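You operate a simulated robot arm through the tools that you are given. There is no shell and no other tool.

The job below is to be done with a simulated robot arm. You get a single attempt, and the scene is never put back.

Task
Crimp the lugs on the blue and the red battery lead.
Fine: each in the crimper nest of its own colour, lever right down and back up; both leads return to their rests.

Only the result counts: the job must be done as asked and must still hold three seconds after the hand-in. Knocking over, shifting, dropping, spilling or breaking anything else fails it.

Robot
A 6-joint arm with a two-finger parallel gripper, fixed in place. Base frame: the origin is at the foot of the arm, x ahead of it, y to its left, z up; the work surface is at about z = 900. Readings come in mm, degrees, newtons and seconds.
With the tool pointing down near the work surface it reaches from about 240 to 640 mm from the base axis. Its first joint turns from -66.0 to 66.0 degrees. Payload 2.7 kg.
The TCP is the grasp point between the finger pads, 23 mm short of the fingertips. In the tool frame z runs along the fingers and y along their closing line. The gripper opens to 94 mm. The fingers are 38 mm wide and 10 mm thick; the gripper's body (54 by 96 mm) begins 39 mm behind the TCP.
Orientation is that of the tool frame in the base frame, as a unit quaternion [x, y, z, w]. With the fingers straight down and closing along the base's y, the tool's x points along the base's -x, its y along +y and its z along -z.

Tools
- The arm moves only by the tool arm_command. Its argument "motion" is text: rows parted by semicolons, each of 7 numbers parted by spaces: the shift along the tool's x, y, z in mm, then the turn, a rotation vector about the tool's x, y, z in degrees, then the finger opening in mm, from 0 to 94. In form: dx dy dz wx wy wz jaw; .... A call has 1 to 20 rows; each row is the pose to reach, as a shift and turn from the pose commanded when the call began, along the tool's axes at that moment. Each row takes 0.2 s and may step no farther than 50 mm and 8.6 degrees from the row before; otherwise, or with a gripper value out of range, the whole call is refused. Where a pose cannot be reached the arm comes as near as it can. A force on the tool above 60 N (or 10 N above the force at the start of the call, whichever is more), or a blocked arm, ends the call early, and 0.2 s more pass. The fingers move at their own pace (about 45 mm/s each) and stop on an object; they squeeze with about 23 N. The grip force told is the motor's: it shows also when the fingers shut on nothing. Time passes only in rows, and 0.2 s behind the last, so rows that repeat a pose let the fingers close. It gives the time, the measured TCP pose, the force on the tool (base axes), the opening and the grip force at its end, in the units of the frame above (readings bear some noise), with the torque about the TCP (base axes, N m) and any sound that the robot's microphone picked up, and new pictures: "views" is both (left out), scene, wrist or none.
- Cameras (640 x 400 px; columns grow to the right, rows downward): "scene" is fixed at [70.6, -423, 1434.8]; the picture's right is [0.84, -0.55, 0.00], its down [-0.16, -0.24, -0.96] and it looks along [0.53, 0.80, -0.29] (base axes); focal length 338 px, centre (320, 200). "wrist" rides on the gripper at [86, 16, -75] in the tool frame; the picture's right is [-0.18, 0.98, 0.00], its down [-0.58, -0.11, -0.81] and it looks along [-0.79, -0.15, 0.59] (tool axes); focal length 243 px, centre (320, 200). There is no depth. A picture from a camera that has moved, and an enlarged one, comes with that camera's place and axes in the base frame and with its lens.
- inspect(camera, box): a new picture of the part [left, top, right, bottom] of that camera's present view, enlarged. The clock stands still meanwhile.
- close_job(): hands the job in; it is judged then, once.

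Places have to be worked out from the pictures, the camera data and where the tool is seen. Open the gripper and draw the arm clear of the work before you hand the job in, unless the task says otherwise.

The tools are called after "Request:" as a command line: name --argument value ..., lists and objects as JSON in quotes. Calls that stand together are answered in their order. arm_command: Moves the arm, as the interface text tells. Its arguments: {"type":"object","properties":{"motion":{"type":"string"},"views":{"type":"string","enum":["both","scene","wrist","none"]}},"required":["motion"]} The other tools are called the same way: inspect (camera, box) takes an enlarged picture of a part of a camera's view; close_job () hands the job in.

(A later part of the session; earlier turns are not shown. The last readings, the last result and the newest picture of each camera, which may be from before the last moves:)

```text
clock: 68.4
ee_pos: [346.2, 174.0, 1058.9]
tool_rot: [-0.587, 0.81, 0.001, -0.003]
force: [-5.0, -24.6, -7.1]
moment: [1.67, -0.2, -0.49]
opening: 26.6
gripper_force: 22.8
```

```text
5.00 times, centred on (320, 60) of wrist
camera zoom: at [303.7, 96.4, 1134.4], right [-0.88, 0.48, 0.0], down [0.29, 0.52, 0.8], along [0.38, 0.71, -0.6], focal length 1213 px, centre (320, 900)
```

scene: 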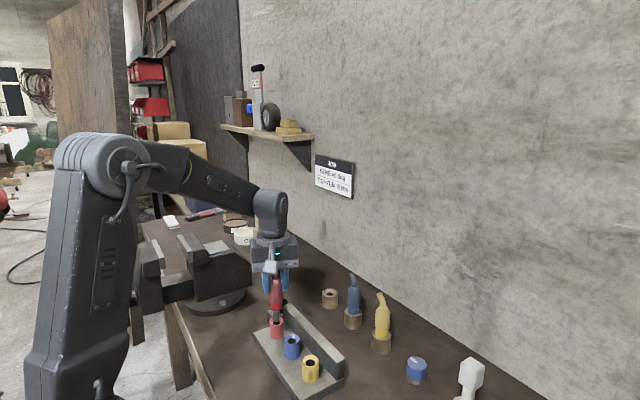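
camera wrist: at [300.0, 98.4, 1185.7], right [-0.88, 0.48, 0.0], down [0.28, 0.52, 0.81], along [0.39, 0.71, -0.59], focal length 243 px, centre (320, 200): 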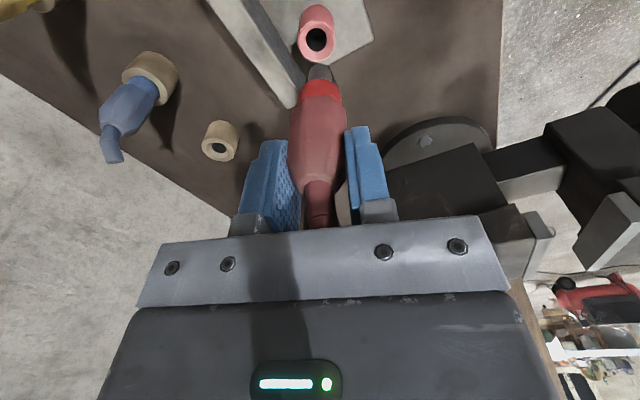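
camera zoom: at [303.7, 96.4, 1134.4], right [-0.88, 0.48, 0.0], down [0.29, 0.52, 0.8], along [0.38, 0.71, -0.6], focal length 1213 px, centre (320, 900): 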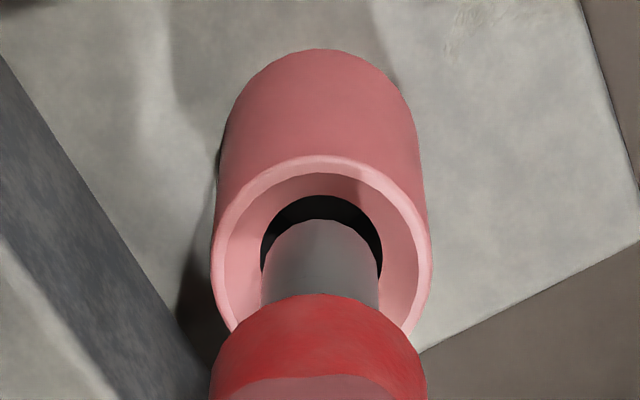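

There is an unexpected −25 N side force in y with contact apparently ~70 mm above the TCP: the hand seems to be touching the lever ball. I inspect before moving further.

Request:
inspect --camera "scene" --box '[230, 180, 320, 330]'

Request:
inspect --camera "wrist" --box '[160, 60, 520, 300]'

```text
2.67 times, centred on (275, 255) of scene
camera zoom: at [70.5, -423.7, 1434.5], right [0.84, -0.55, 0.0], down [-0.16, -0.24, -0.96], along [0.53, 0.8, -0.28], focal length 900 px, centre (440, 53)
```

zoom: 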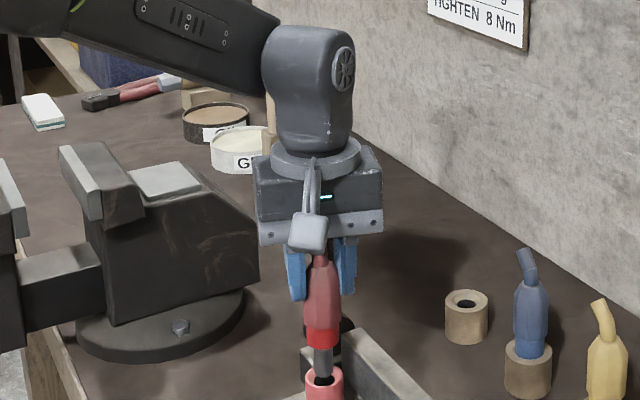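

```text
1.67 times, centred on (340, 180) of wrist
camera zoom: at [303.7, 96.4, 1134.4], right [-0.88, 0.48, 0.0], down [0.29, 0.52, 0.8], along [0.38, 0.71, -0.6], focal length 404 px, centre (287, 233)
```

zoom: 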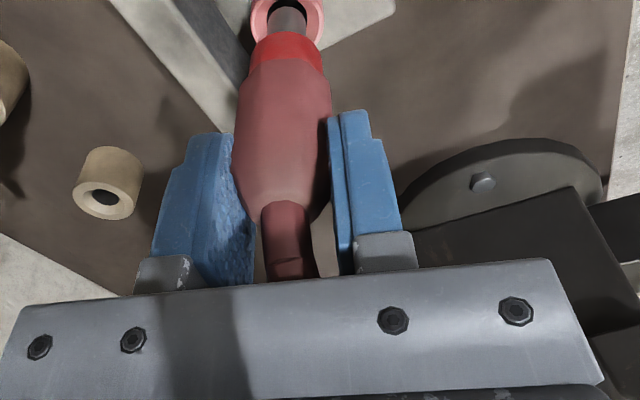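

The moment analysis puts the contact exactly on the lever ball: an (unseen) protrusion on the rear of the gripper, ~48 mm from the TCP, just touches it. The pin itself is aligned with the nest, so I back my command off ~3.3 mm in −y to take the load away, and read again.

Request:
arm_command --motion "1.6 -0.5 0 0 0 0 20; 3.1 -1 0 0 0 0 20; 3.1 -1 0 0 0 0 20" --views "none"

Request:
inspect --camera "scene" --box '[255, 295, 300, 345]'

Request:
inspect --camera "wrist" --box '[290, 20, 350, 100]'

```text
clock: 69.2
ee_pos: [346.8, 170.7, 1063.7]
tool_rot: [-0.588, 0.809, 0.0, 0.004]
force: [-0.5, 0.4, -0.1]
moment: [0.01, -0.01, 0.03]
opening: 26.8
gripper_force: 23.2
```

```text
8.00 times, centred on (278, 320) of scene
camera zoom: at [70.5, -423.0, 1434.8], right [0.84, -0.55, 0.0], down [-0.16, -0.24, -0.96], along [0.52, 0.8, -0.29], focal length 2702 px, centre (660, -760)
```

zoom: 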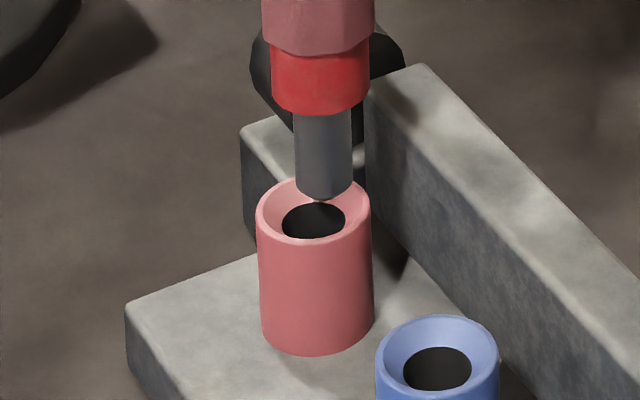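

```text
5.00 times, centred on (320, 60) of wrist
camera zoom: at [305.2, 94.4, 1137.2], right [-0.88, 0.48, 0.0], down [0.28, 0.52, 0.81], along [0.39, 0.71, -0.59], focal length 1213 px, centre (320, 900)
```

zoom: 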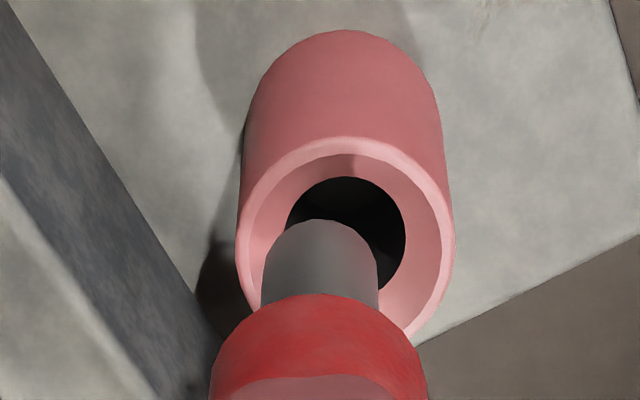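

Load is gone. Turning the tool so its rear faces the ball squarely (−14° of yaw) gains ~2–3 mm clearance, so I rotate about the vertical here and re-measure the alignment.

Request:
arm_command --motion "0 0 -1 0 0 7 20; 0 0 -1 0 0 14 20; 0 0 -1 0 0 14 20" --views "none"

Request:
inspect --camera "scene" --box '[255, 295, 300, 345]'

Request:
inspect --camera "wrist" --box '[290, 20, 350, 100]'

```text
clock: 70.0
ee_pos: [347.2, 169.9, 1063.4]
tool_rot: [-0.484, 0.875, 0.0, 0.002]
force: [0.0, -0.4, 0.9]
moment: [0.02, 0.0, 0.01]
opening: 26.9
gripper_force: 22.9
```

```text
8.00 times, centred on (278, 320) of scene
camera zoom: at [70.6, -423.0, 1434.8], right [0.84, -0.55, 0.0], down [-0.16, -0.24, -0.96], along [0.53, 0.8, -0.29], focal length 2702 px, centre (660, -760)
```

zoom: 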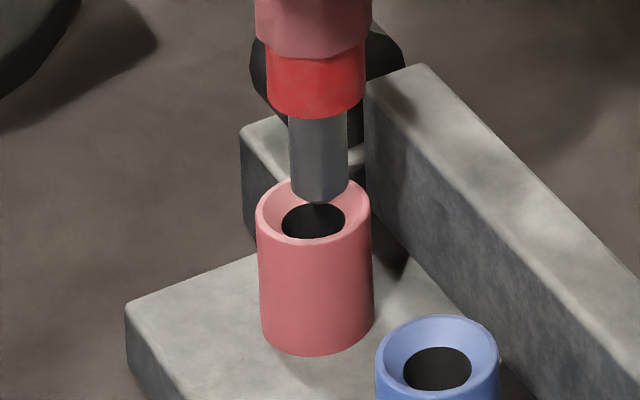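

```text
5.00 times, centred on (320, 60) of wrist
camera zoom: at [287.2, 106.4, 1137.5], right [-0.73, 0.68, 0.0], down [0.4, 0.43, 0.81], along [0.55, 0.59, -0.59], focal length 1213 px, centre (320, 900)
```

zoom: 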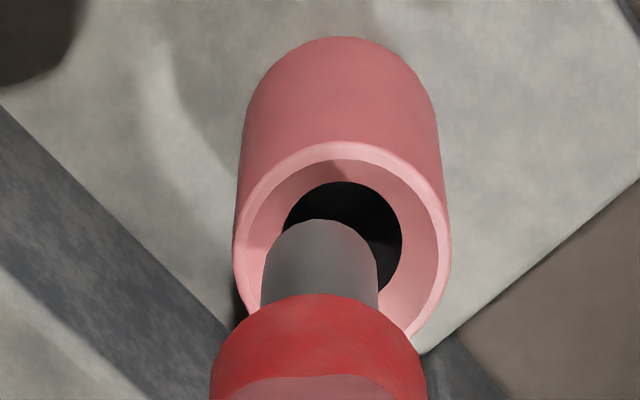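

Now the nest is ~2.6–3 mm off laterally and ~1.5 mm along the view. I move (−1.3, +2.8) mm and recheck force and alignment.

Request:
arm_command --motion "-0.8 1.3 0 0 0 0 20; -1.7 2.6 0 0 0 0 20; -1.7 2.6 0 0 0 0 20" --views "none"

Request:
inspect --camera "scene" --box '[255, 295, 300, 345]'

Request:
inspect --camera "wrist" --box '[290, 20, 350, 100]'

```text
clock: 70.8
ee_pos: [345.5, 172.5, 1063.3]
tool_rot: [-0.485, 0.875, 0.0, 0.002]
force: [0.5, -5.5, -0.9]
moment: [0.44, 0.01, -0.12]
opening: 26.5
gripper_force: 22.8
```

```text
8.00 times, centred on (278, 320) of scene
camera zoom: at [70.6, -423.2, 1434.7], right [0.84, -0.55, 0.0], down [-0.16, -0.24, -0.96], along [0.53, 0.8, -0.29], focal length 2702 px, centre (660, -760)
```

zoom: 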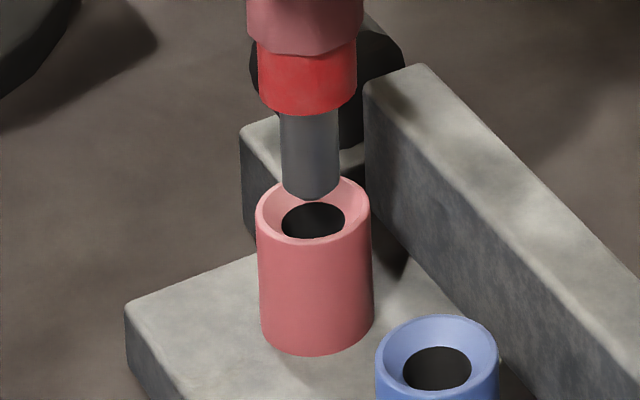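

```text
5.00 times, centred on (320, 60) of wrist
camera zoom: at [286.0, 108.9, 1137.6], right [-0.73, 0.68, 0.0], down [0.4, 0.43, 0.81], along [0.55, 0.59, -0.59], focal length 1213 px, centre (320, 900)
```

zoom: 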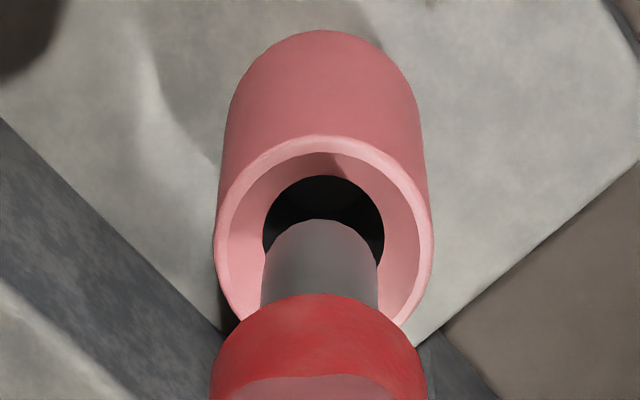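

Alignment is now within ~1 mm, with only a light 5 N touch on the ball's side (lever is rigid in that direction). I nudge +0.5 mm and start lowering into the nest, watching forces.

Request:
arm_command --motion "-0.6 -0.2 3 0 0 0 20; -0.6 -0.2 6 0 0 0 20; -0.6 -0.2 9 0 0 0 20; -0.6 -0.2 12 0 0 0 20; -0.6 -0.2 12 0 0 0 20" --views "none"

Request:
inspect --camera "scene" --box '[255, 290, 300, 345]'

Request:
inspect --camera "wrist" --box '[290, 20, 350, 100]'

```text
clock: 72.0
ee_pos: [345.7, 173.3, 1051.1]
tool_rot: [-0.485, 0.875, -0.002, 0.001]
force: [0.1, -0.3, -2.0]
moment: [-0.01, 0.01, 0.0]
opening: 26.6
gripper_force: 23.0
```

```text
7.27 times, centred on (278, 318) of scene
camera zoom: at [70.6, -423.0, 1434.8], right [0.84, -0.55, 0.0], down [-0.16, -0.24, -0.96], along [0.53, 0.8, -0.29], focal length 2456 px, centre (629, -654)
```

zoom: 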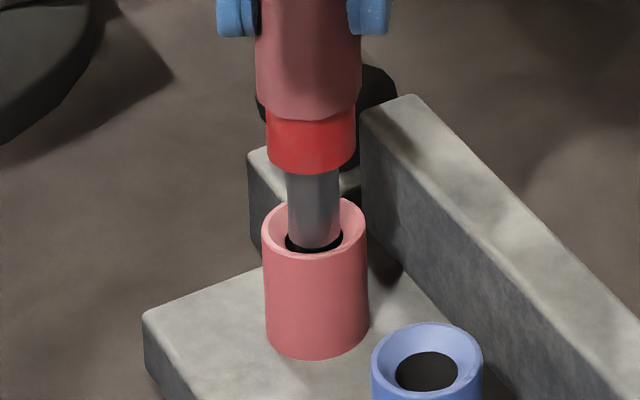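

```text
5.00 times, centred on (320, 60) of wrist
camera zoom: at [286.5, 109.1, 1125.9], right [-0.74, 0.68, 0.0], down [0.4, 0.43, 0.81], along [0.55, 0.59, -0.59], focal length 1213 px, centre (320, 900)
```

zoom: 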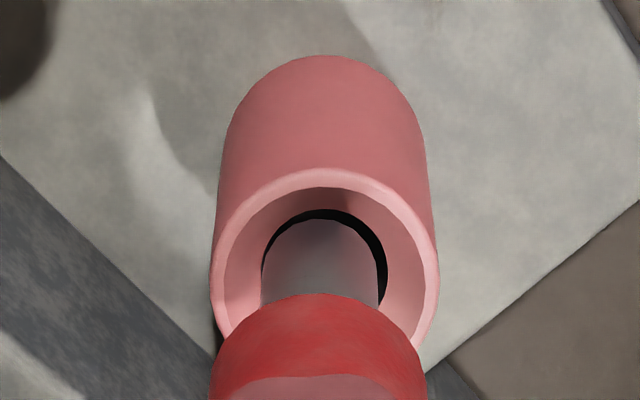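

Contact with the ball has gone and the pin is centred in the hole. I keep lowering.

Request:
arm_command --motion "0 0 4 0 0 0 20; 0 0 8 0 0 0 20; 0 0 12 0 0 0 20; 0 0 15 0 0 0 20; 0 0 15 0 0 0 20" --views "none"

Request:
inspect --camera "scene" --box '[255, 290, 300, 345]'

```text
clock: 73.2
ee_pos: [346.4, 174.2, 1037.3]
tool_rot: [-0.485, 0.875, -0.001, 0.001]
force: [0.3, 0.2, -0.8]
moment: [0.08, 0.0, 0.01]
opening: 26.5
gripper_force: 22.2
```

```text
7.27 times, centred on (278, 318) of scene
camera zoom: at [70.6, -422.9, 1434.8], right [0.84, -0.55, 0.0], down [-0.16, -0.24, -0.96], along [0.53, 0.8, -0.29], focal length 2456 px, centre (629, -654)
```

zoom: 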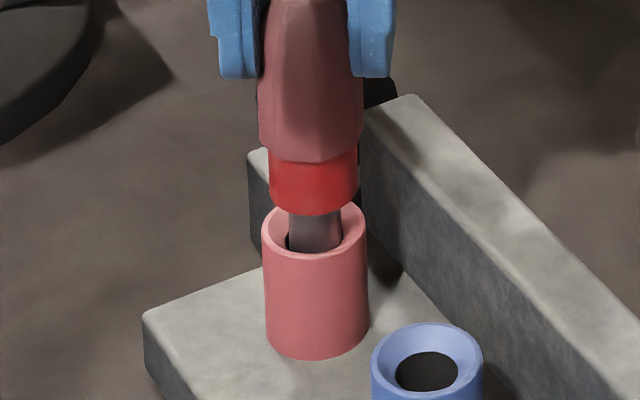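

The pin slides in with no force (TCP z ≈ 1037). I lower another 11 mm.

Request:
arm_command --motion "0 0 3 0 0 0 20; 0 0 6 0 0 0 20; 0 0 9 0 0 0 20; 0 0 12 0 0 0 20; 0 0 12 0 0 0 20" --views "none"

Request:
inspect --camera "scene" --box '[255, 290, 300, 345]'

```text
clock: 74.4
ee_pos: [345.7, 173.0, 1024.3]
tool_rot: [-0.485, 0.875, -0.001, 0.002]
force: [0.5, 3.3, 0.5]
moment: [0.2, -0.02, 0.05]
opening: 26.3
gripper_force: 22.7
```

```text
7.27 times, centred on (278, 318) of scene
camera zoom: at [70.6, -422.9, 1434.8], right [0.84, -0.55, 0.0], down [-0.16, -0.24, -0.96], along [0.53, 0.8, -0.29], focal length 2456 px, centre (629, -654)
```

zoom: 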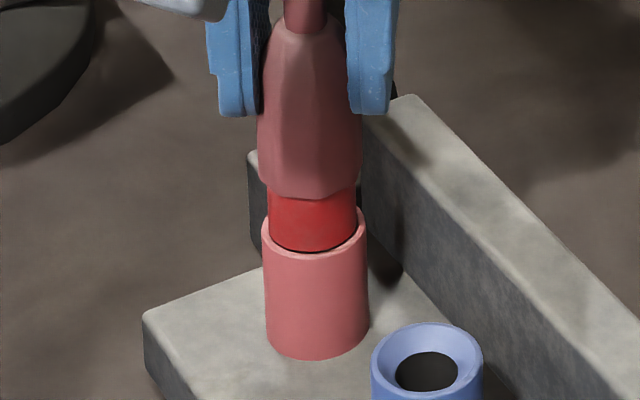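

The band is at the rim; a small +0.4 mm y correction and a few 1 mm steps should seat it.

Request:
arm_command --motion "-0.3 0.2 1 0 0 0 20; -0.3 0.2 2 0 0 0 20; -0.3 0.2 3 0 0 0 20; -0.3 0.2 4 0 0 0 20; -0.3 0.2 4.5 0 0 0 20; -0.3 0.2 4.5 0 0 0 20" --views "none"

Request:
inspect --camera "scene" --box '[255, 290, 300, 345]'

```text
clock: 75.8
ee_pos: [346.4, 174.1, 1019.1]
tool_rot: [-0.485, 0.875, 0.0, 0.003]
force: [1.0, 5.8, 23.8]
moment: [0.13, 0.02, 0.01]
opening: 26.9
gripper_force: 22.9
```

```text
7.27 times, centred on (278, 318) of scene
camera zoom: at [70.3, -422.9, 1434.8], right [0.84, -0.55, 0.0], down [-0.16, -0.24, -0.96], along [0.53, 0.8, -0.29], focal length 2456 px, centre (629, -654)
```

zoom: 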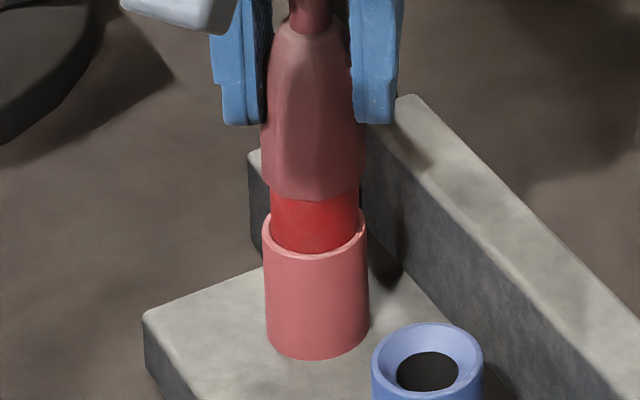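

Seated (24 N). I relax 3 mm, open, step 6 mm away from the lever along the finger width, and rise straight up.

Request:
arm_command --motion "0 0 -3 0 0 0 20; 0 0 -3 0 0 0 40; 0 0 -3 0 0 0 56; 0 0 -3 0 0 0 56" --views "none"

Request:
inspect --camera "wrist" --box '[220, 20, 420, 240]'

Request:
inspect --camera "scene" --box '[230, 220, 330, 350]'

```text
clock: 76.8
ee_pos: [345.3, 173.2, 1023.4]
tool_rot: [-0.484, 0.875, 0.0, 0.001]
force: [-1.7, -0.4, -0.3]
moment: [0.01, 0.02, 0.01]
opening: 56.0
gripper_force: 0.1
```

```text
1.82 times, centred on (320, 130) of wrist
camera zoom: at [286.3, 109.7, 1097.3], right [-0.74, 0.68, 0.0], down [0.4, 0.43, 0.81], along [0.55, 0.59, -0.59], focal length 441 px, centre (320, 327)
```

zoom: 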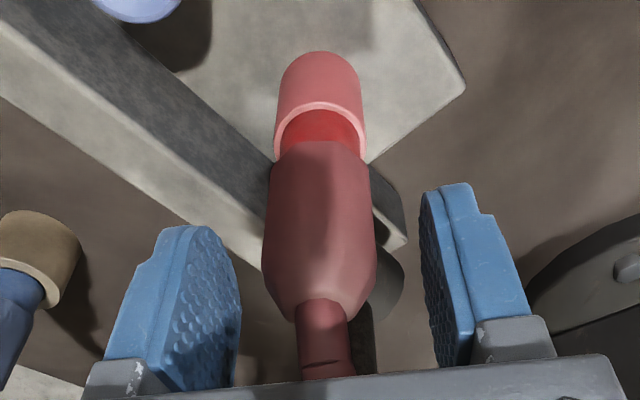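

```text
3.08 times, centred on (280, 285) of scene
camera zoom: at [70.6, -423.0, 1434.8], right [0.84, -0.55, 0.0], down [-0.16, -0.24, -0.96], along [0.53, 0.8, -0.29], focal length 1039 px, centre (443, -62)
```

zoom: 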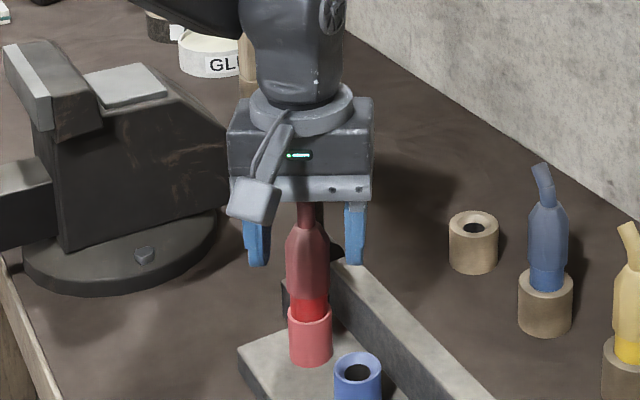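

The red lead stands seated in the red nest. I step back from the lever, rise, turn the tool to close along y, and go above the lever ball.

Request:
arm_command --motion "7 0 0 0 0 0 56; 7 0 -40 0 0 0 56; 7 0 -88 0 0 0 56; 7 0 -137 0 0 0 56; 7 0 -187 0 0 0 60; -4 0 -187 0 0 8.3 66; -15 0 -187 0 0 16.6 74; -26 0 -187 0 0 24.9 74; -37 0 -187 0 0 33.2 74; -48 0 -187 0 0 41.5 74; -58 0 -187 0 0 49.8 74; -68.5 0 -187 0 0 57.9 74; -68.5 0 -187 0 0 57.9 74" --views "both"

Request:
inspect --camera "scene" --box '[240, 210, 350, 370]'

```text
clock: 79.6
ee_pos: [382.4, 232.1, 1209.4]
tool_rot: [-0.001, 1.0, 0.0, 0.0]
force: [0.1, -0.2, 0.9]
moment: [-0.01, -0.03, -0.02]
opening: 74.0
gripper_force: 0.1
camera wrist: at [295.8, 248.9, 1284.0], right [0.18, 0.98, 0.0], down [0.58, -0.11, 0.81], along [0.79, -0.15, -0.59], focal length 243 px, centre (320, 200)
```

scene: 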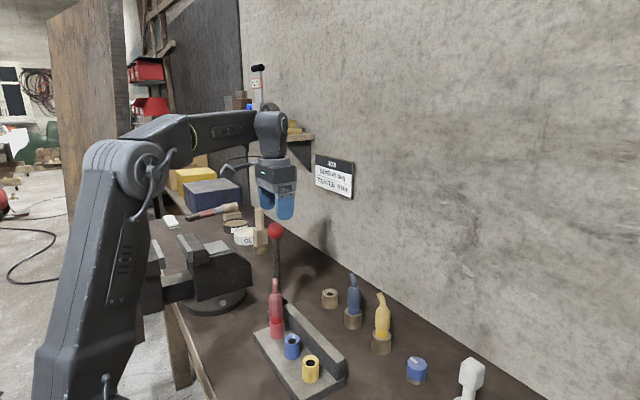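
wrist: 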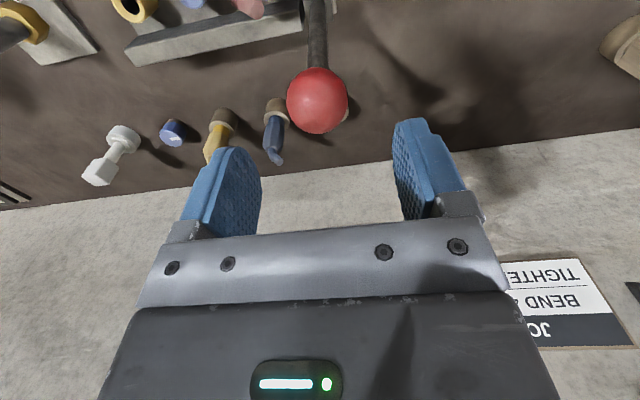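

```text
2.50 times, centred on (295, 290) of scene
camera zoom: at [70.6, -423.0, 1434.8], right [0.84, -0.55, 0.0], down [-0.16, -0.24, -0.96], along [0.53, 0.8, -0.29], focal length 844 px, centre (382, -25)
```

zoom: 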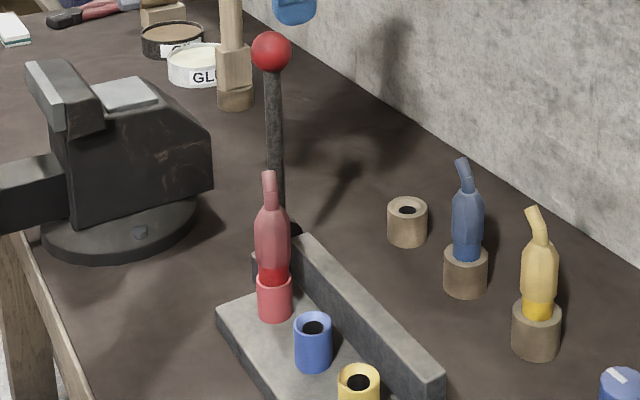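

The lever is still upright at the same pixel, and the ball lies exactly on my TCP axis. I descend onto the ball and close.

Request:
arm_command --motion "0 0 16 0 0 0 74; 0 0 33 0 0 0 74; 0 0 50 0 0 0 74; 0 0 66 0 0 0 74; 0 0 66 0 0 0 25; 0 0 66 0 0 0 25; 0 0 66 0 0 0 25; 0 0 66 0 0 0 25" --views "wrist"

```text
clock: 81.4
ee_pos: [383.0, 231.2, 1142.3]
tool_rot: [0.0, 1.0, -0.001, 0.001]
force: [-0.9, -11.2, -3.0]
moment: [-0.03, -0.12, 0.03]
opening: 37.3
gripper_force: 45.0
camera wrist: at [296.7, 248.0, 1217.6], right [0.18, 0.98, 0.0], down [0.58, -0.11, 0.81], along [0.79, -0.15, -0.59], focal length 243 px, centre (320, 200)
```

wrist: 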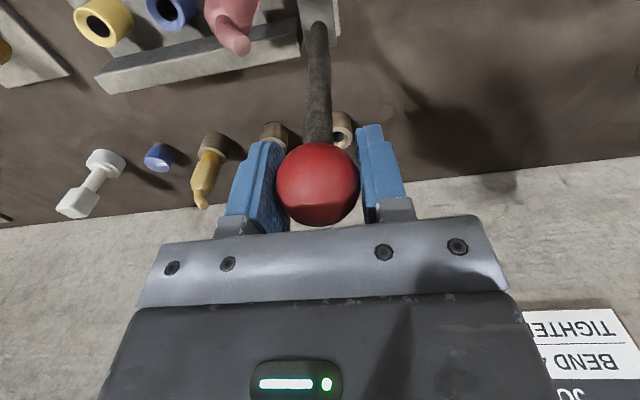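

The ball is gripped (slight −11 N y bias, which I relieve by −1.5 mm). I pull the lever down along the arc to ~56° in one go.

Request:
arm_command --motion "13.5 -1.5 0.5 0 0 0 25; 26.9 -1.5 1.9 0 0 0 25; 40.1 -1.5 4.2 0 0 0 25; 53.2 -1.5 7.5 0 0 0 25; 66 -1.5 11.6 0 0 0 25; 78.5 -1.5 16.7 0 0 0 25; 90.6 -1.5 22.6 0 0 0 25; 102.3 -1.5 29.3 0 0 0 25; 113.4 -1.5 36.9 0 0 0 25; 124.1 -1.5 45.2 0 0 0 25; 134.1 -1.5 54.2 0 0 0 25; 143.4 -1.5 63.9 0 0 0 25; 152.1 -1.5 74.2 0 0 0 25; 160 -1.5 85.1 0 0 0 25; 160 -1.5 85.1 0 0 0 25" --views "both"

Request:
inspect --camera "scene" --box '[160, 250, 320, 370]'

```text
clock: 84.6
ee_pos: [220.9, 230.7, 1056.9]
tool_rot: [-0.001, 1.0, 0.001, 0.001]
force: [-8.1, 14.0, 10.9]
moment: [-0.05, -1.13, 0.09]
opening: 37.6
gripper_force: 45.0
camera wrist: at [134.9, 247.5, 1131.9], right [0.18, 0.98, 0.0], down [0.58, -0.11, 0.81], along [0.79, -0.14, -0.59], focal length 243 px, centre (320, 200)
```

scene: 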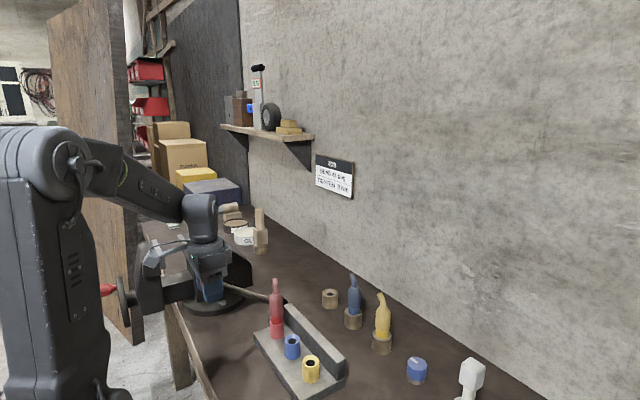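
wrist: 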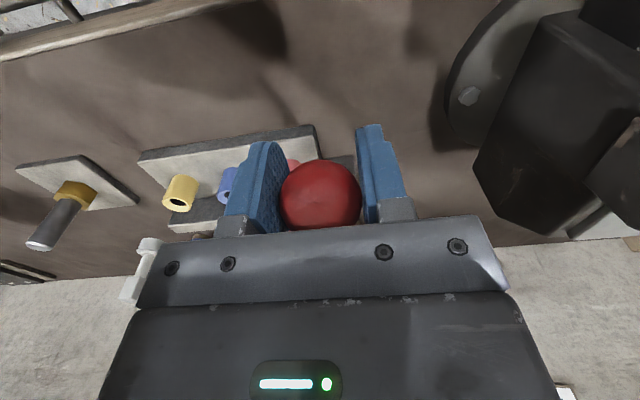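

```text
3.33 times, centred on (240, 310) of scene
camera zoom: at [70.2, -422.6, 1434.9], right [0.84, -0.55, 0.0], down [-0.16, -0.24, -0.96], along [0.53, 0.8, -0.29], focal length 1126 px, centre (587, -167)
```

zoom: 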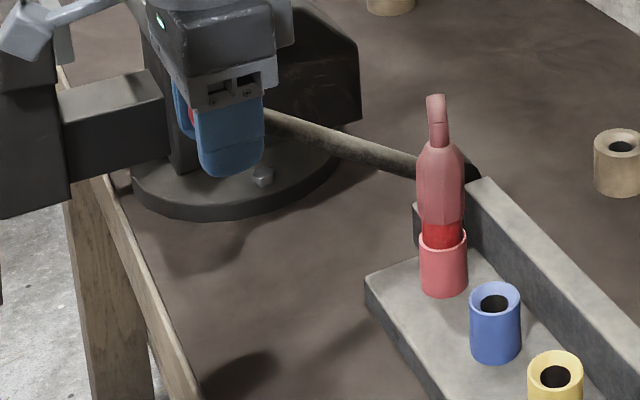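

Lever at ≈ 53°, smooth. I continue in small steps toward the 60° stop, undoing the y shift.

Request:
arm_command --motion "1.9 1.5 2.8 0 0 0 25; 3.7 1.5 5.6 0 0 0 25; 5.4 1.5 8.5 0 0 0 25; 7.1 1.5 11.4 0 0 0 25; 8.8 1.5 14.3 0 0 0 25; 10.4 1.5 17.3 0 0 0 25; 10.4 1.5 17.3 0 0 0 25" --views "none"

Request:
inspect --camera "scene" --box '[160, 250, 320, 370]'

Request:
inspect --camera "wrist" --box '[200, 100, 440, 260]'

```text
clock: 86.2
ee_pos: [212.5, 231.7, 1041.8]
tool_rot: [-0.001, 1.0, 0.001, 0.003]
force: [-6.1, -9.9, 41.6]
moment: [-0.01, -0.14, -0.01]
opening: 37.6
gripper_force: 44.8
```

```text
3.33 times, centred on (240, 310) of scene
camera zoom: at [70.1, -423.6, 1434.6], right [0.84, -0.55, 0.0], down [-0.16, -0.24, -0.96], along [0.53, 0.8, -0.28], focal length 1126 px, centre (587, -167)
```

zoom: 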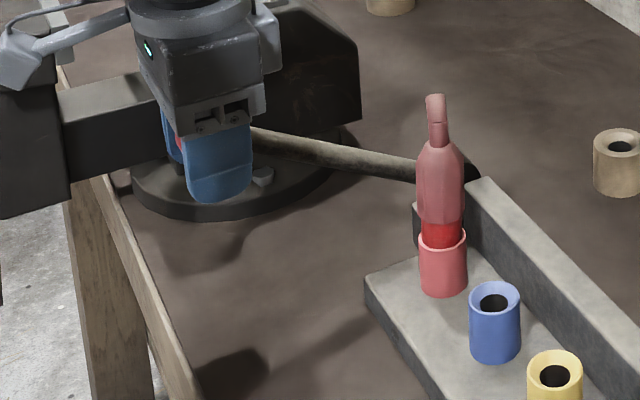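

```text
2.50 times, centred on (320, 180) of wrist
camera zoom: at [126.0, 247.6, 1115.8], right [0.18, 0.98, 0.0], down [0.58, -0.11, 0.81], along [0.8, -0.15, -0.59], focal length 606 px, centre (320, 250)
```

zoom: 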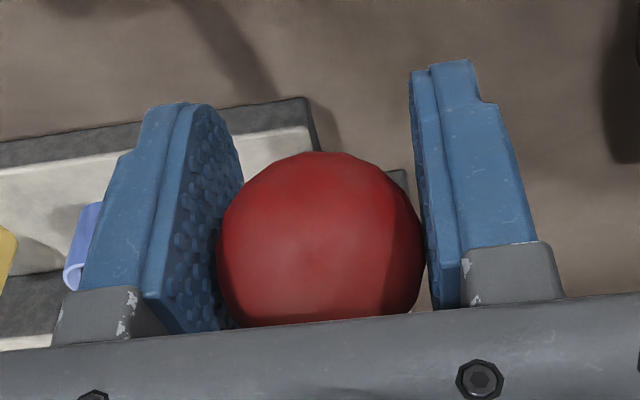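

41.6 N upward: the stop is being felt. I press a little more along the tangent to be sure it is right down, and compare the shaft line with the earlier full-down picture.

Request:
arm_command --motion "1 0 1.7 0 0 0 25; 1 0 1.7 0 0 0 25" --views "none"

Request:
inspect --camera "scene" --box '[160, 250, 320, 370]'

```text
clock: 86.8
ee_pos: [212.9, 230.9, 1038.7]
tool_rot: [-0.001, 1.0, 0.002, 0.002]
force: [9.6, -13.3, 36.8]
moment: [0.06, 0.03, 0.01]
opening: 37.9
gripper_force: 45.3
```

```text
3.33 times, centred on (240, 310) of scene
camera zoom: at [70.6, -423.7, 1434.6], right [0.84, -0.55, 0.0], down [-0.16, -0.24, -0.96], along [0.53, 0.8, -0.28], focal length 1126 px, centre (587, -167)
```

zoom: 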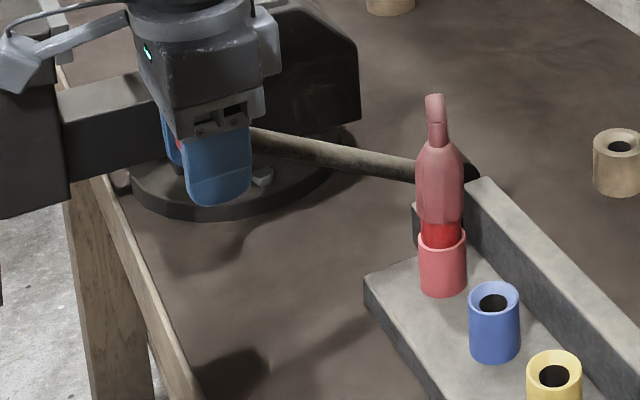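

The hand slid 3 mm over the ball at ~38 N, so it is against something firm; to be equally sure as with blue, I press on until the palm bears on the ball.

Request:
arm_command --motion "0.5 0 2 0 0 0 25; 1 0 4 0 0 0 25; 1.5 0 6 0 0 0 25; 2 0 8 0 0 0 25; 2.5 0 10 0 0 0 25; 3 0 12 0 0 0 25" --views "none"

Request:
inspect --camera "scene" --box '[160, 250, 320, 370]'

Request:
inspect --camera "wrist" --box '[200, 100, 440, 260]'

```text
clock: 88.0
ee_pos: [210.5, 230.7, 1031.1]
tool_rot: [0.0, 1.0, 0.001, 0.004]
force: [2.5, -11.5, 13.5]
moment: [-0.03, 1.01, -0.04]
opening: 37.4
gripper_force: 44.9
stopped in row 6: the force on the tool passed its limit at 62 N (the readings are from after the stop); the commanded pose is now the measured one
```

```text
3.33 times, centred on (240, 310) of scene
camera zoom: at [70.6, -423.4, 1434.6], right [0.84, -0.55, 0.0], down [-0.16, -0.24, -0.96], along [0.52, 0.8, -0.29], focal length 1126 px, centre (587, -167)
```

zoom: 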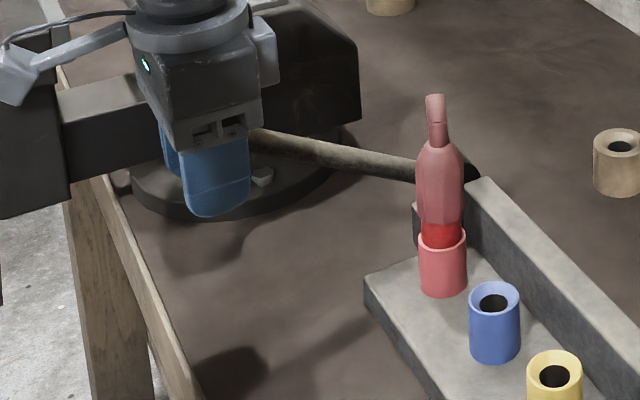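

```text
2.50 times, centred on (320, 180) of wrist
camera zoom: at [123.9, 247.5, 1106.6], right [0.18, 0.98, 0.01], down [0.57, -0.11, 0.81], along [0.8, -0.14, -0.58], focal length 606 px, centre (320, 250)
```

zoom: 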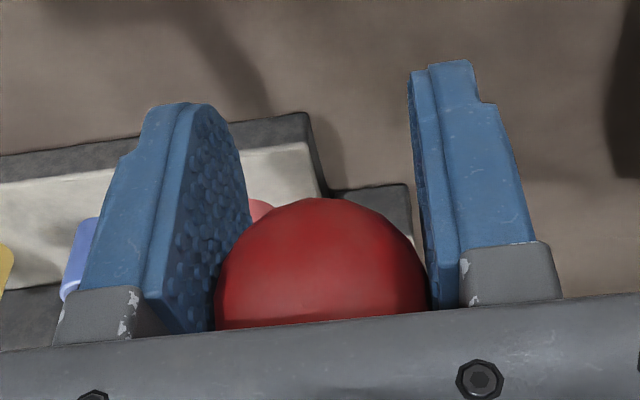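

Same hard stop as with blue (62 N, ball under the palm). I raise the lever back along the arc to near upright.

Request:
arm_command --motion "-7.1 0 -11.4 0 0 0 25; -15 0 -22.3 0 0 0 25; -23.7 0 -32.6 0 0 0 25; -33 0 -42.3 0 0 0 25; -43 0 -51.3 0 0 0 25; -53.7 0 -59.6 0 0 0 25; -64.8 0 -67.2 0 0 0 25; -76.5 0 -73.9 0 0 0 25; -88.6 0 -79.8 0 0 0 25; -101.1 0 -84.9 0 0 0 25; -113.9 0 -89 0 0 0 25; -127 0 -92.3 0 0 0 25; -140.2 0 -94.6 0 0 0 25; -153.6 0 -96 0 0 0 25; -165.1 0 -96.5 0 0 0 25; -165.1 0 -96.5 0 0 0 25" --views "both"

Request:
inspect --camera "scene" --box '[230, 180, 330, 330]'

```text
clock: 91.5
ee_pos: [373.4, 231.1, 1130.5]
tool_rot: [-0.002, 1.0, 0.003, 0.005]
force: [-6.7, -9.8, 0.7]
moment: [0.11, 1.18, -0.05]
opening: 37.4
gripper_force: 45.2
camera wrist: at [286.6, 247.5, 1204.9], right [0.18, 0.98, 0.01], down [0.57, -0.11, 0.81], along [0.8, -0.14, -0.59], focal length 243 px, centre (320, 200)
```

scene: 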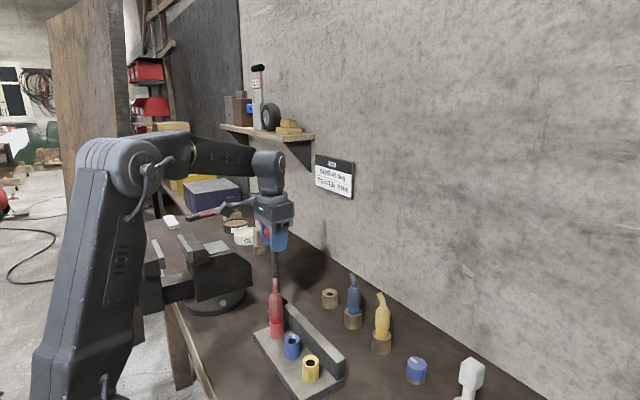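
wrist: 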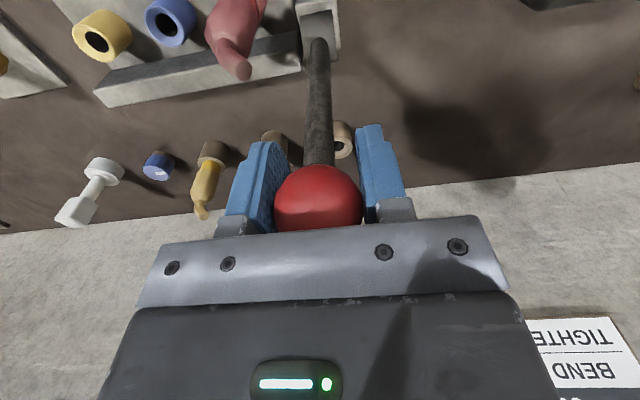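

```text
2.67 times, centred on (280, 255) of scene
camera zoom: at [70.3, -423.3, 1434.7], right [0.84, -0.55, 0.0], down [-0.16, -0.24, -0.96], along [0.53, 0.8, -0.28], focal length 900 px, centre (427, 53)
```

zoom: 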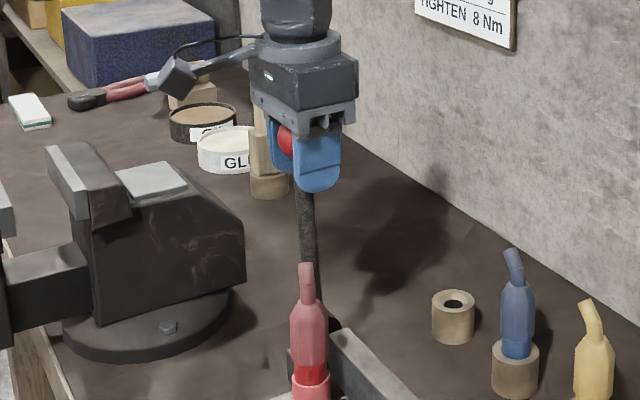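

The lever is ~4° short of upright, as last time. I push on to the upper stop in small steps.

Request:
arm_command --motion "-4 0 -0.2 0 0 0 25; -8 0 -0.4 0 0 0 25; -11 0 -0.4 0 0 0 25; -11 0 -0.4 0 0 0 25" --views "none"

Request:
inspect --camera "scene" --box '[230, 180, 330, 330]'

```text
clock: 92.5
ee_pos: [382.9, 231.2, 1130.7]
tool_rot: [-0.001, 1.0, 0.001, 0.001]
force: [-40.0, -12.8, 3.4]
moment: [0.27, -0.66, -0.06]
opening: 37.4
gripper_force: 45.6
```

```text
2.67 times, centred on (280, 255) of scene
camera zoom: at [69.1, -423.5, 1434.7], right [0.84, -0.55, 0.0], down [-0.16, -0.24, -0.96], along [0.53, 0.8, -0.28], focal length 900 px, centre (427, 53)
```

zoom: 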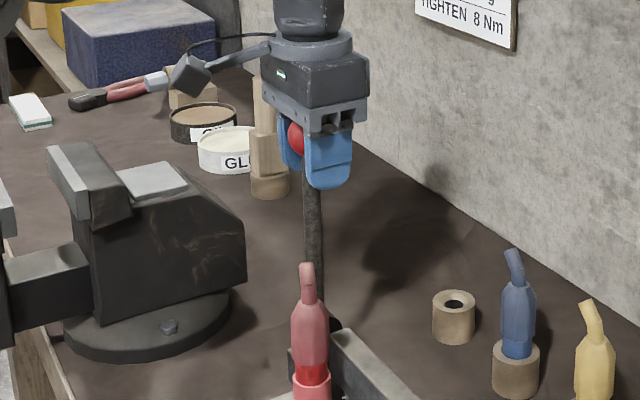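

40 N against the upper stop: the lever is fully up. I relieve the push, open, rise clear and straighten the slight tilt.

Request:
arm_command --motion "4.2 -1.5 0 0 0 0 25; 4.2 -1.5 0 0 0 0 50; 4.2 -1.5 0 0 0 0 74; 4.2 -1.5 0 0 0 0 74; 4.2 -1.5 -30 0.11 0.46 0 74; 4.2 -1.5 -60 0.11 0.46 0 74; 4.2 -1.5 -80 0.11 0.46 0 74; 4.2 -1.5 -80 0.11 0.46 0 74" --views "both"

Request:
inspect --camera "scene" --box '[240, 210, 350, 370]'

```text
clock: 94.2
ee_pos: [380.9, 230.8, 1210.8]
tool_rot: [-0.002, 1.0, 0.001, 0.001]
force: [0.2, 0.6, 0.2]
moment: [-0.05, -0.02, 0.0]
opening: 74.0
gripper_force: 0.1
camera wrist: at [294.1, 246.4, 1285.3], right [0.18, 0.98, 0.0], down [0.58, -0.11, 0.81], along [0.79, -0.14, -0.59], focal length 243 px, centre (320, 200)
```

scene: 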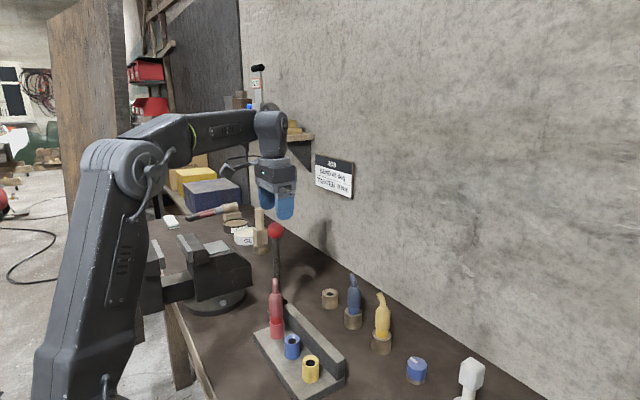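
wrist: 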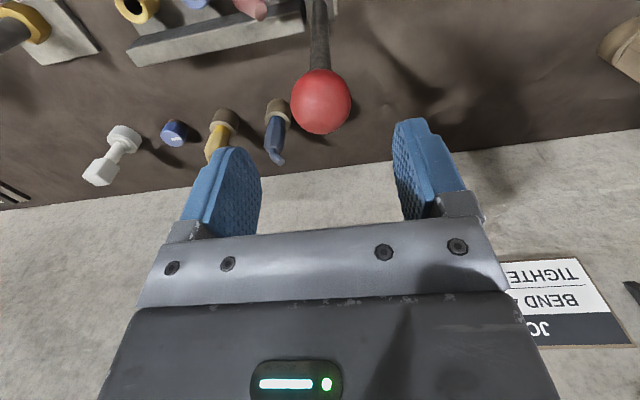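

```text
2.50 times, centred on (295, 290) of scene
camera zoom: at [70.6, -423.0, 1434.8], right [0.84, -0.55, 0.0], down [-0.16, -0.24, -0.96], along [0.53, 0.8, -0.29], focal length 844 px, centre (382, -25)
```

zoom: 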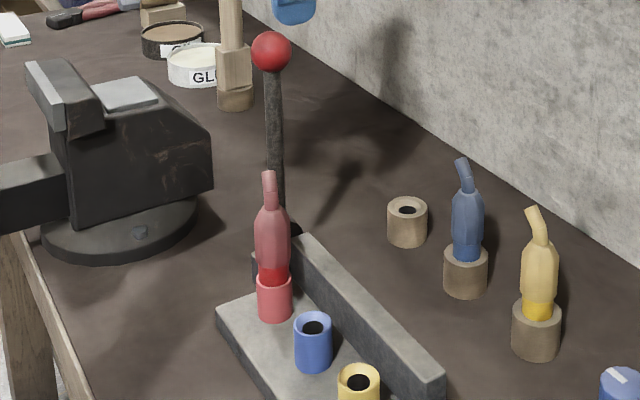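

Lever is back up at the same spot. I go back to the red lead with the 58° yaw, holding the hand ~7 mm further from the lever than before.

Request:
arm_command --motion "5.5 -9 0 0 0 -8.3 70; 11 -18 0 0 0 -16.6 65; 16.5 -27 0 0 0 -24.9 60; 22 -36 0 0 0 -33.2 60; 27.5 -45 0 0 0 -41.5 60; 33 -54 0 0 0 -49.8 60; 38.6 -63.2 0 0 0 -58 60; 38.6 -63.2 35 0 0 -58 60; 38.6 -63.2 70 0 0 -58 60; 38.6 -63.2 98 0 0 -58 60; 38.6 -63.2 98 0 0 -58 60" --views "both"

Request:
inspect --camera "wrist" --box '[220, 0, 420, 220]'

```text
clock: 96.7
ee_pos: [341.3, 167.9, 1112.5]
tool_rot: [-0.486, 0.874, 0.001, 0.001]
force: [0.8, -0.2, -0.4]
moment: [0.0, 0.0, 0.0]
opening: 60.4
gripper_force: 0.1
camera wrist: at [282.6, 103.2, 1186.1], right [-0.74, 0.67, 0.0], down [0.4, 0.43, 0.81], along [0.54, 0.6, -0.59], focal length 243 px, centre (320, 200)
```

scene: 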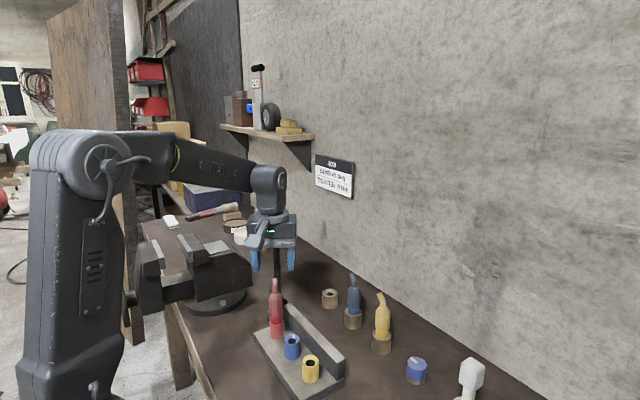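
wrist: 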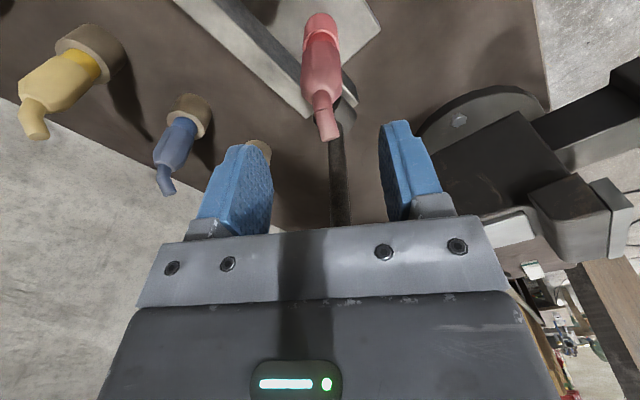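

```text
1.82 times, centred on (320, 110) of wrist
camera zoom: at [282.6, 103.2, 1186.1], right [-0.74, 0.67, 0.0], down [0.4, 0.43, 0.81], along [0.54, 0.6, -0.59], focal length 441 px, centre (320, 364)
```

zoom: 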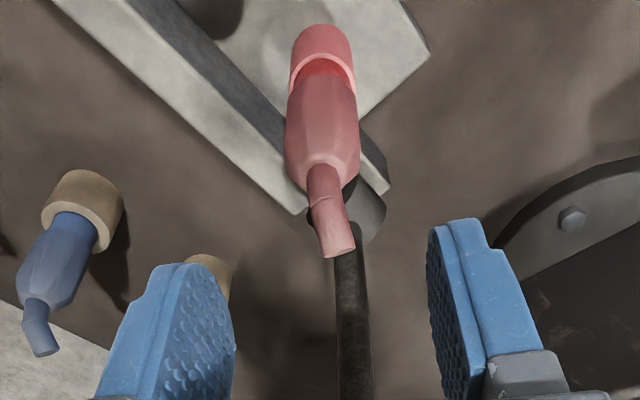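

No contact now and the lead is centred between the fingers. I descend to the grip height.

Request:
arm_command --motion "0 0.5 20 0 0 0 60; 0 0.5 40 0 0 0 60; 0 0.5 60 0 0 0 60; 0 0.5 80 0 0 0 60; 0 0.5 89 0 0 0 60; 0 0.5 89 0 0 0 60" --views "none"

Request:
inspect --camera "wrist" --box '[220, 20, 420, 240]'

Request:
inspect --camera "scene" --box '[230, 220, 330, 350]'

```text
clock: 98.0
ee_pos: [340.9, 167.8, 1021.8]
tool_rot: [-0.487, 0.874, 0.0, 0.001]
force: [0.2, 0.1, 0.7]
moment: [-0.05, 0.01, -0.03]
opening: 60.1
gripper_force: 0.1
```

```text
1.82 times, centred on (320, 130) of wrist
camera zoom: at [283.2, 103.1, 1096.8], right [-0.74, 0.67, 0.0], down [0.4, 0.43, 0.81], along [0.54, 0.6, -0.59], focal length 441 px, centre (320, 327)
```

zoom: 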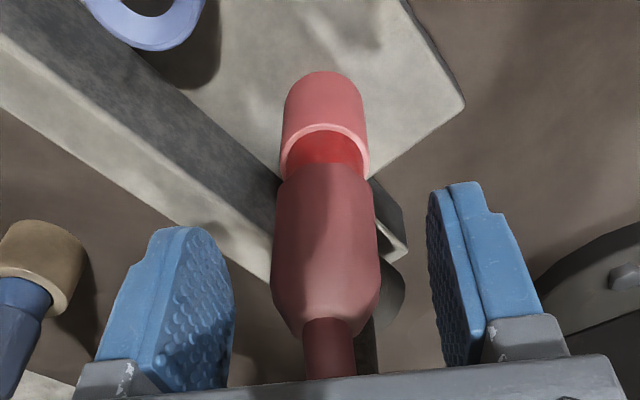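

```text
3.08 times, centred on (280, 285) of scene
camera zoom: at [70.6, -423.0, 1434.8], right [0.84, -0.55, 0.0], down [-0.16, -0.24, -0.96], along [0.53, 0.8, -0.29], focal length 1039 px, centre (443, -62)
```

zoom: 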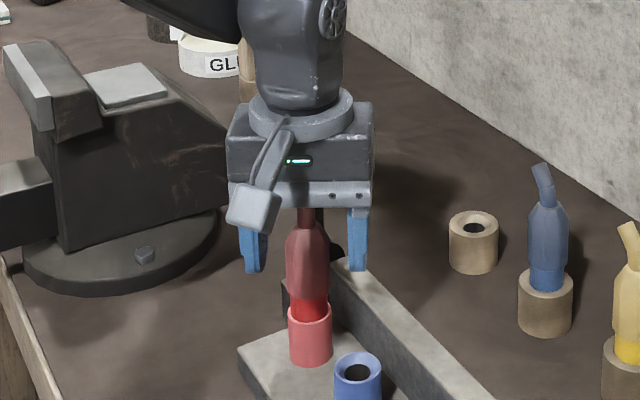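

The lead axis is ~1.8 mm off along the closing line; I shift by that and close.

Request:
arm_command --motion "0 1.8 0 0 0 0 50; 0 1.8 0 0 0 0 20; 0 1.8 0 0 0 0 20; 0 1.8 0 0 0 0 20; 0 1.8 0 0 0 0 20" --views "none"

Request:
inspect --camera "wrist" --box '[220, 20, 420, 240]'

Request:
inspect --camera "scene" --box '[230, 220, 330, 350]'

```text
clock: 99.2
ee_pos: [340.4, 168.8, 1022.5]
tool_rot: [-0.486, 0.874, 0.001, 0.002]
force: [-0.3, 0.1, 0.0]
moment: [-0.04, -0.03, -0.02]
opening: 26.7
gripper_force: 23.3
```

```text
1.82 times, centred on (320, 130) of wrist
camera zoom: at [281.2, 104.2, 1096.9], right [-0.74, 0.67, 0.0], down [0.4, 0.43, 0.81], along [0.54, 0.6, -0.59], focal length 441 px, centre (320, 327)
```

zoom: 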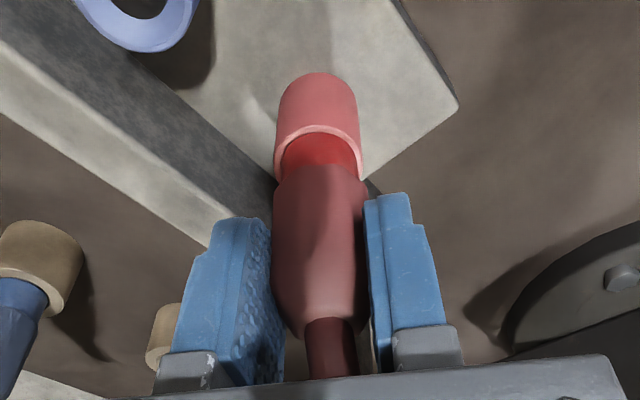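

```text
3.08 times, centred on (280, 285) of scene
camera zoom: at [70.6, -423.0, 1434.8], right [0.84, -0.55, 0.0], down [-0.16, -0.24, -0.96], along [0.53, 0.8, -0.29], focal length 1039 px, centre (443, -62)
```

zoom: 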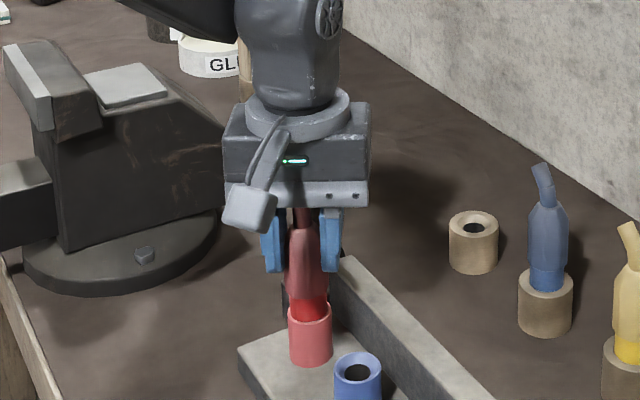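

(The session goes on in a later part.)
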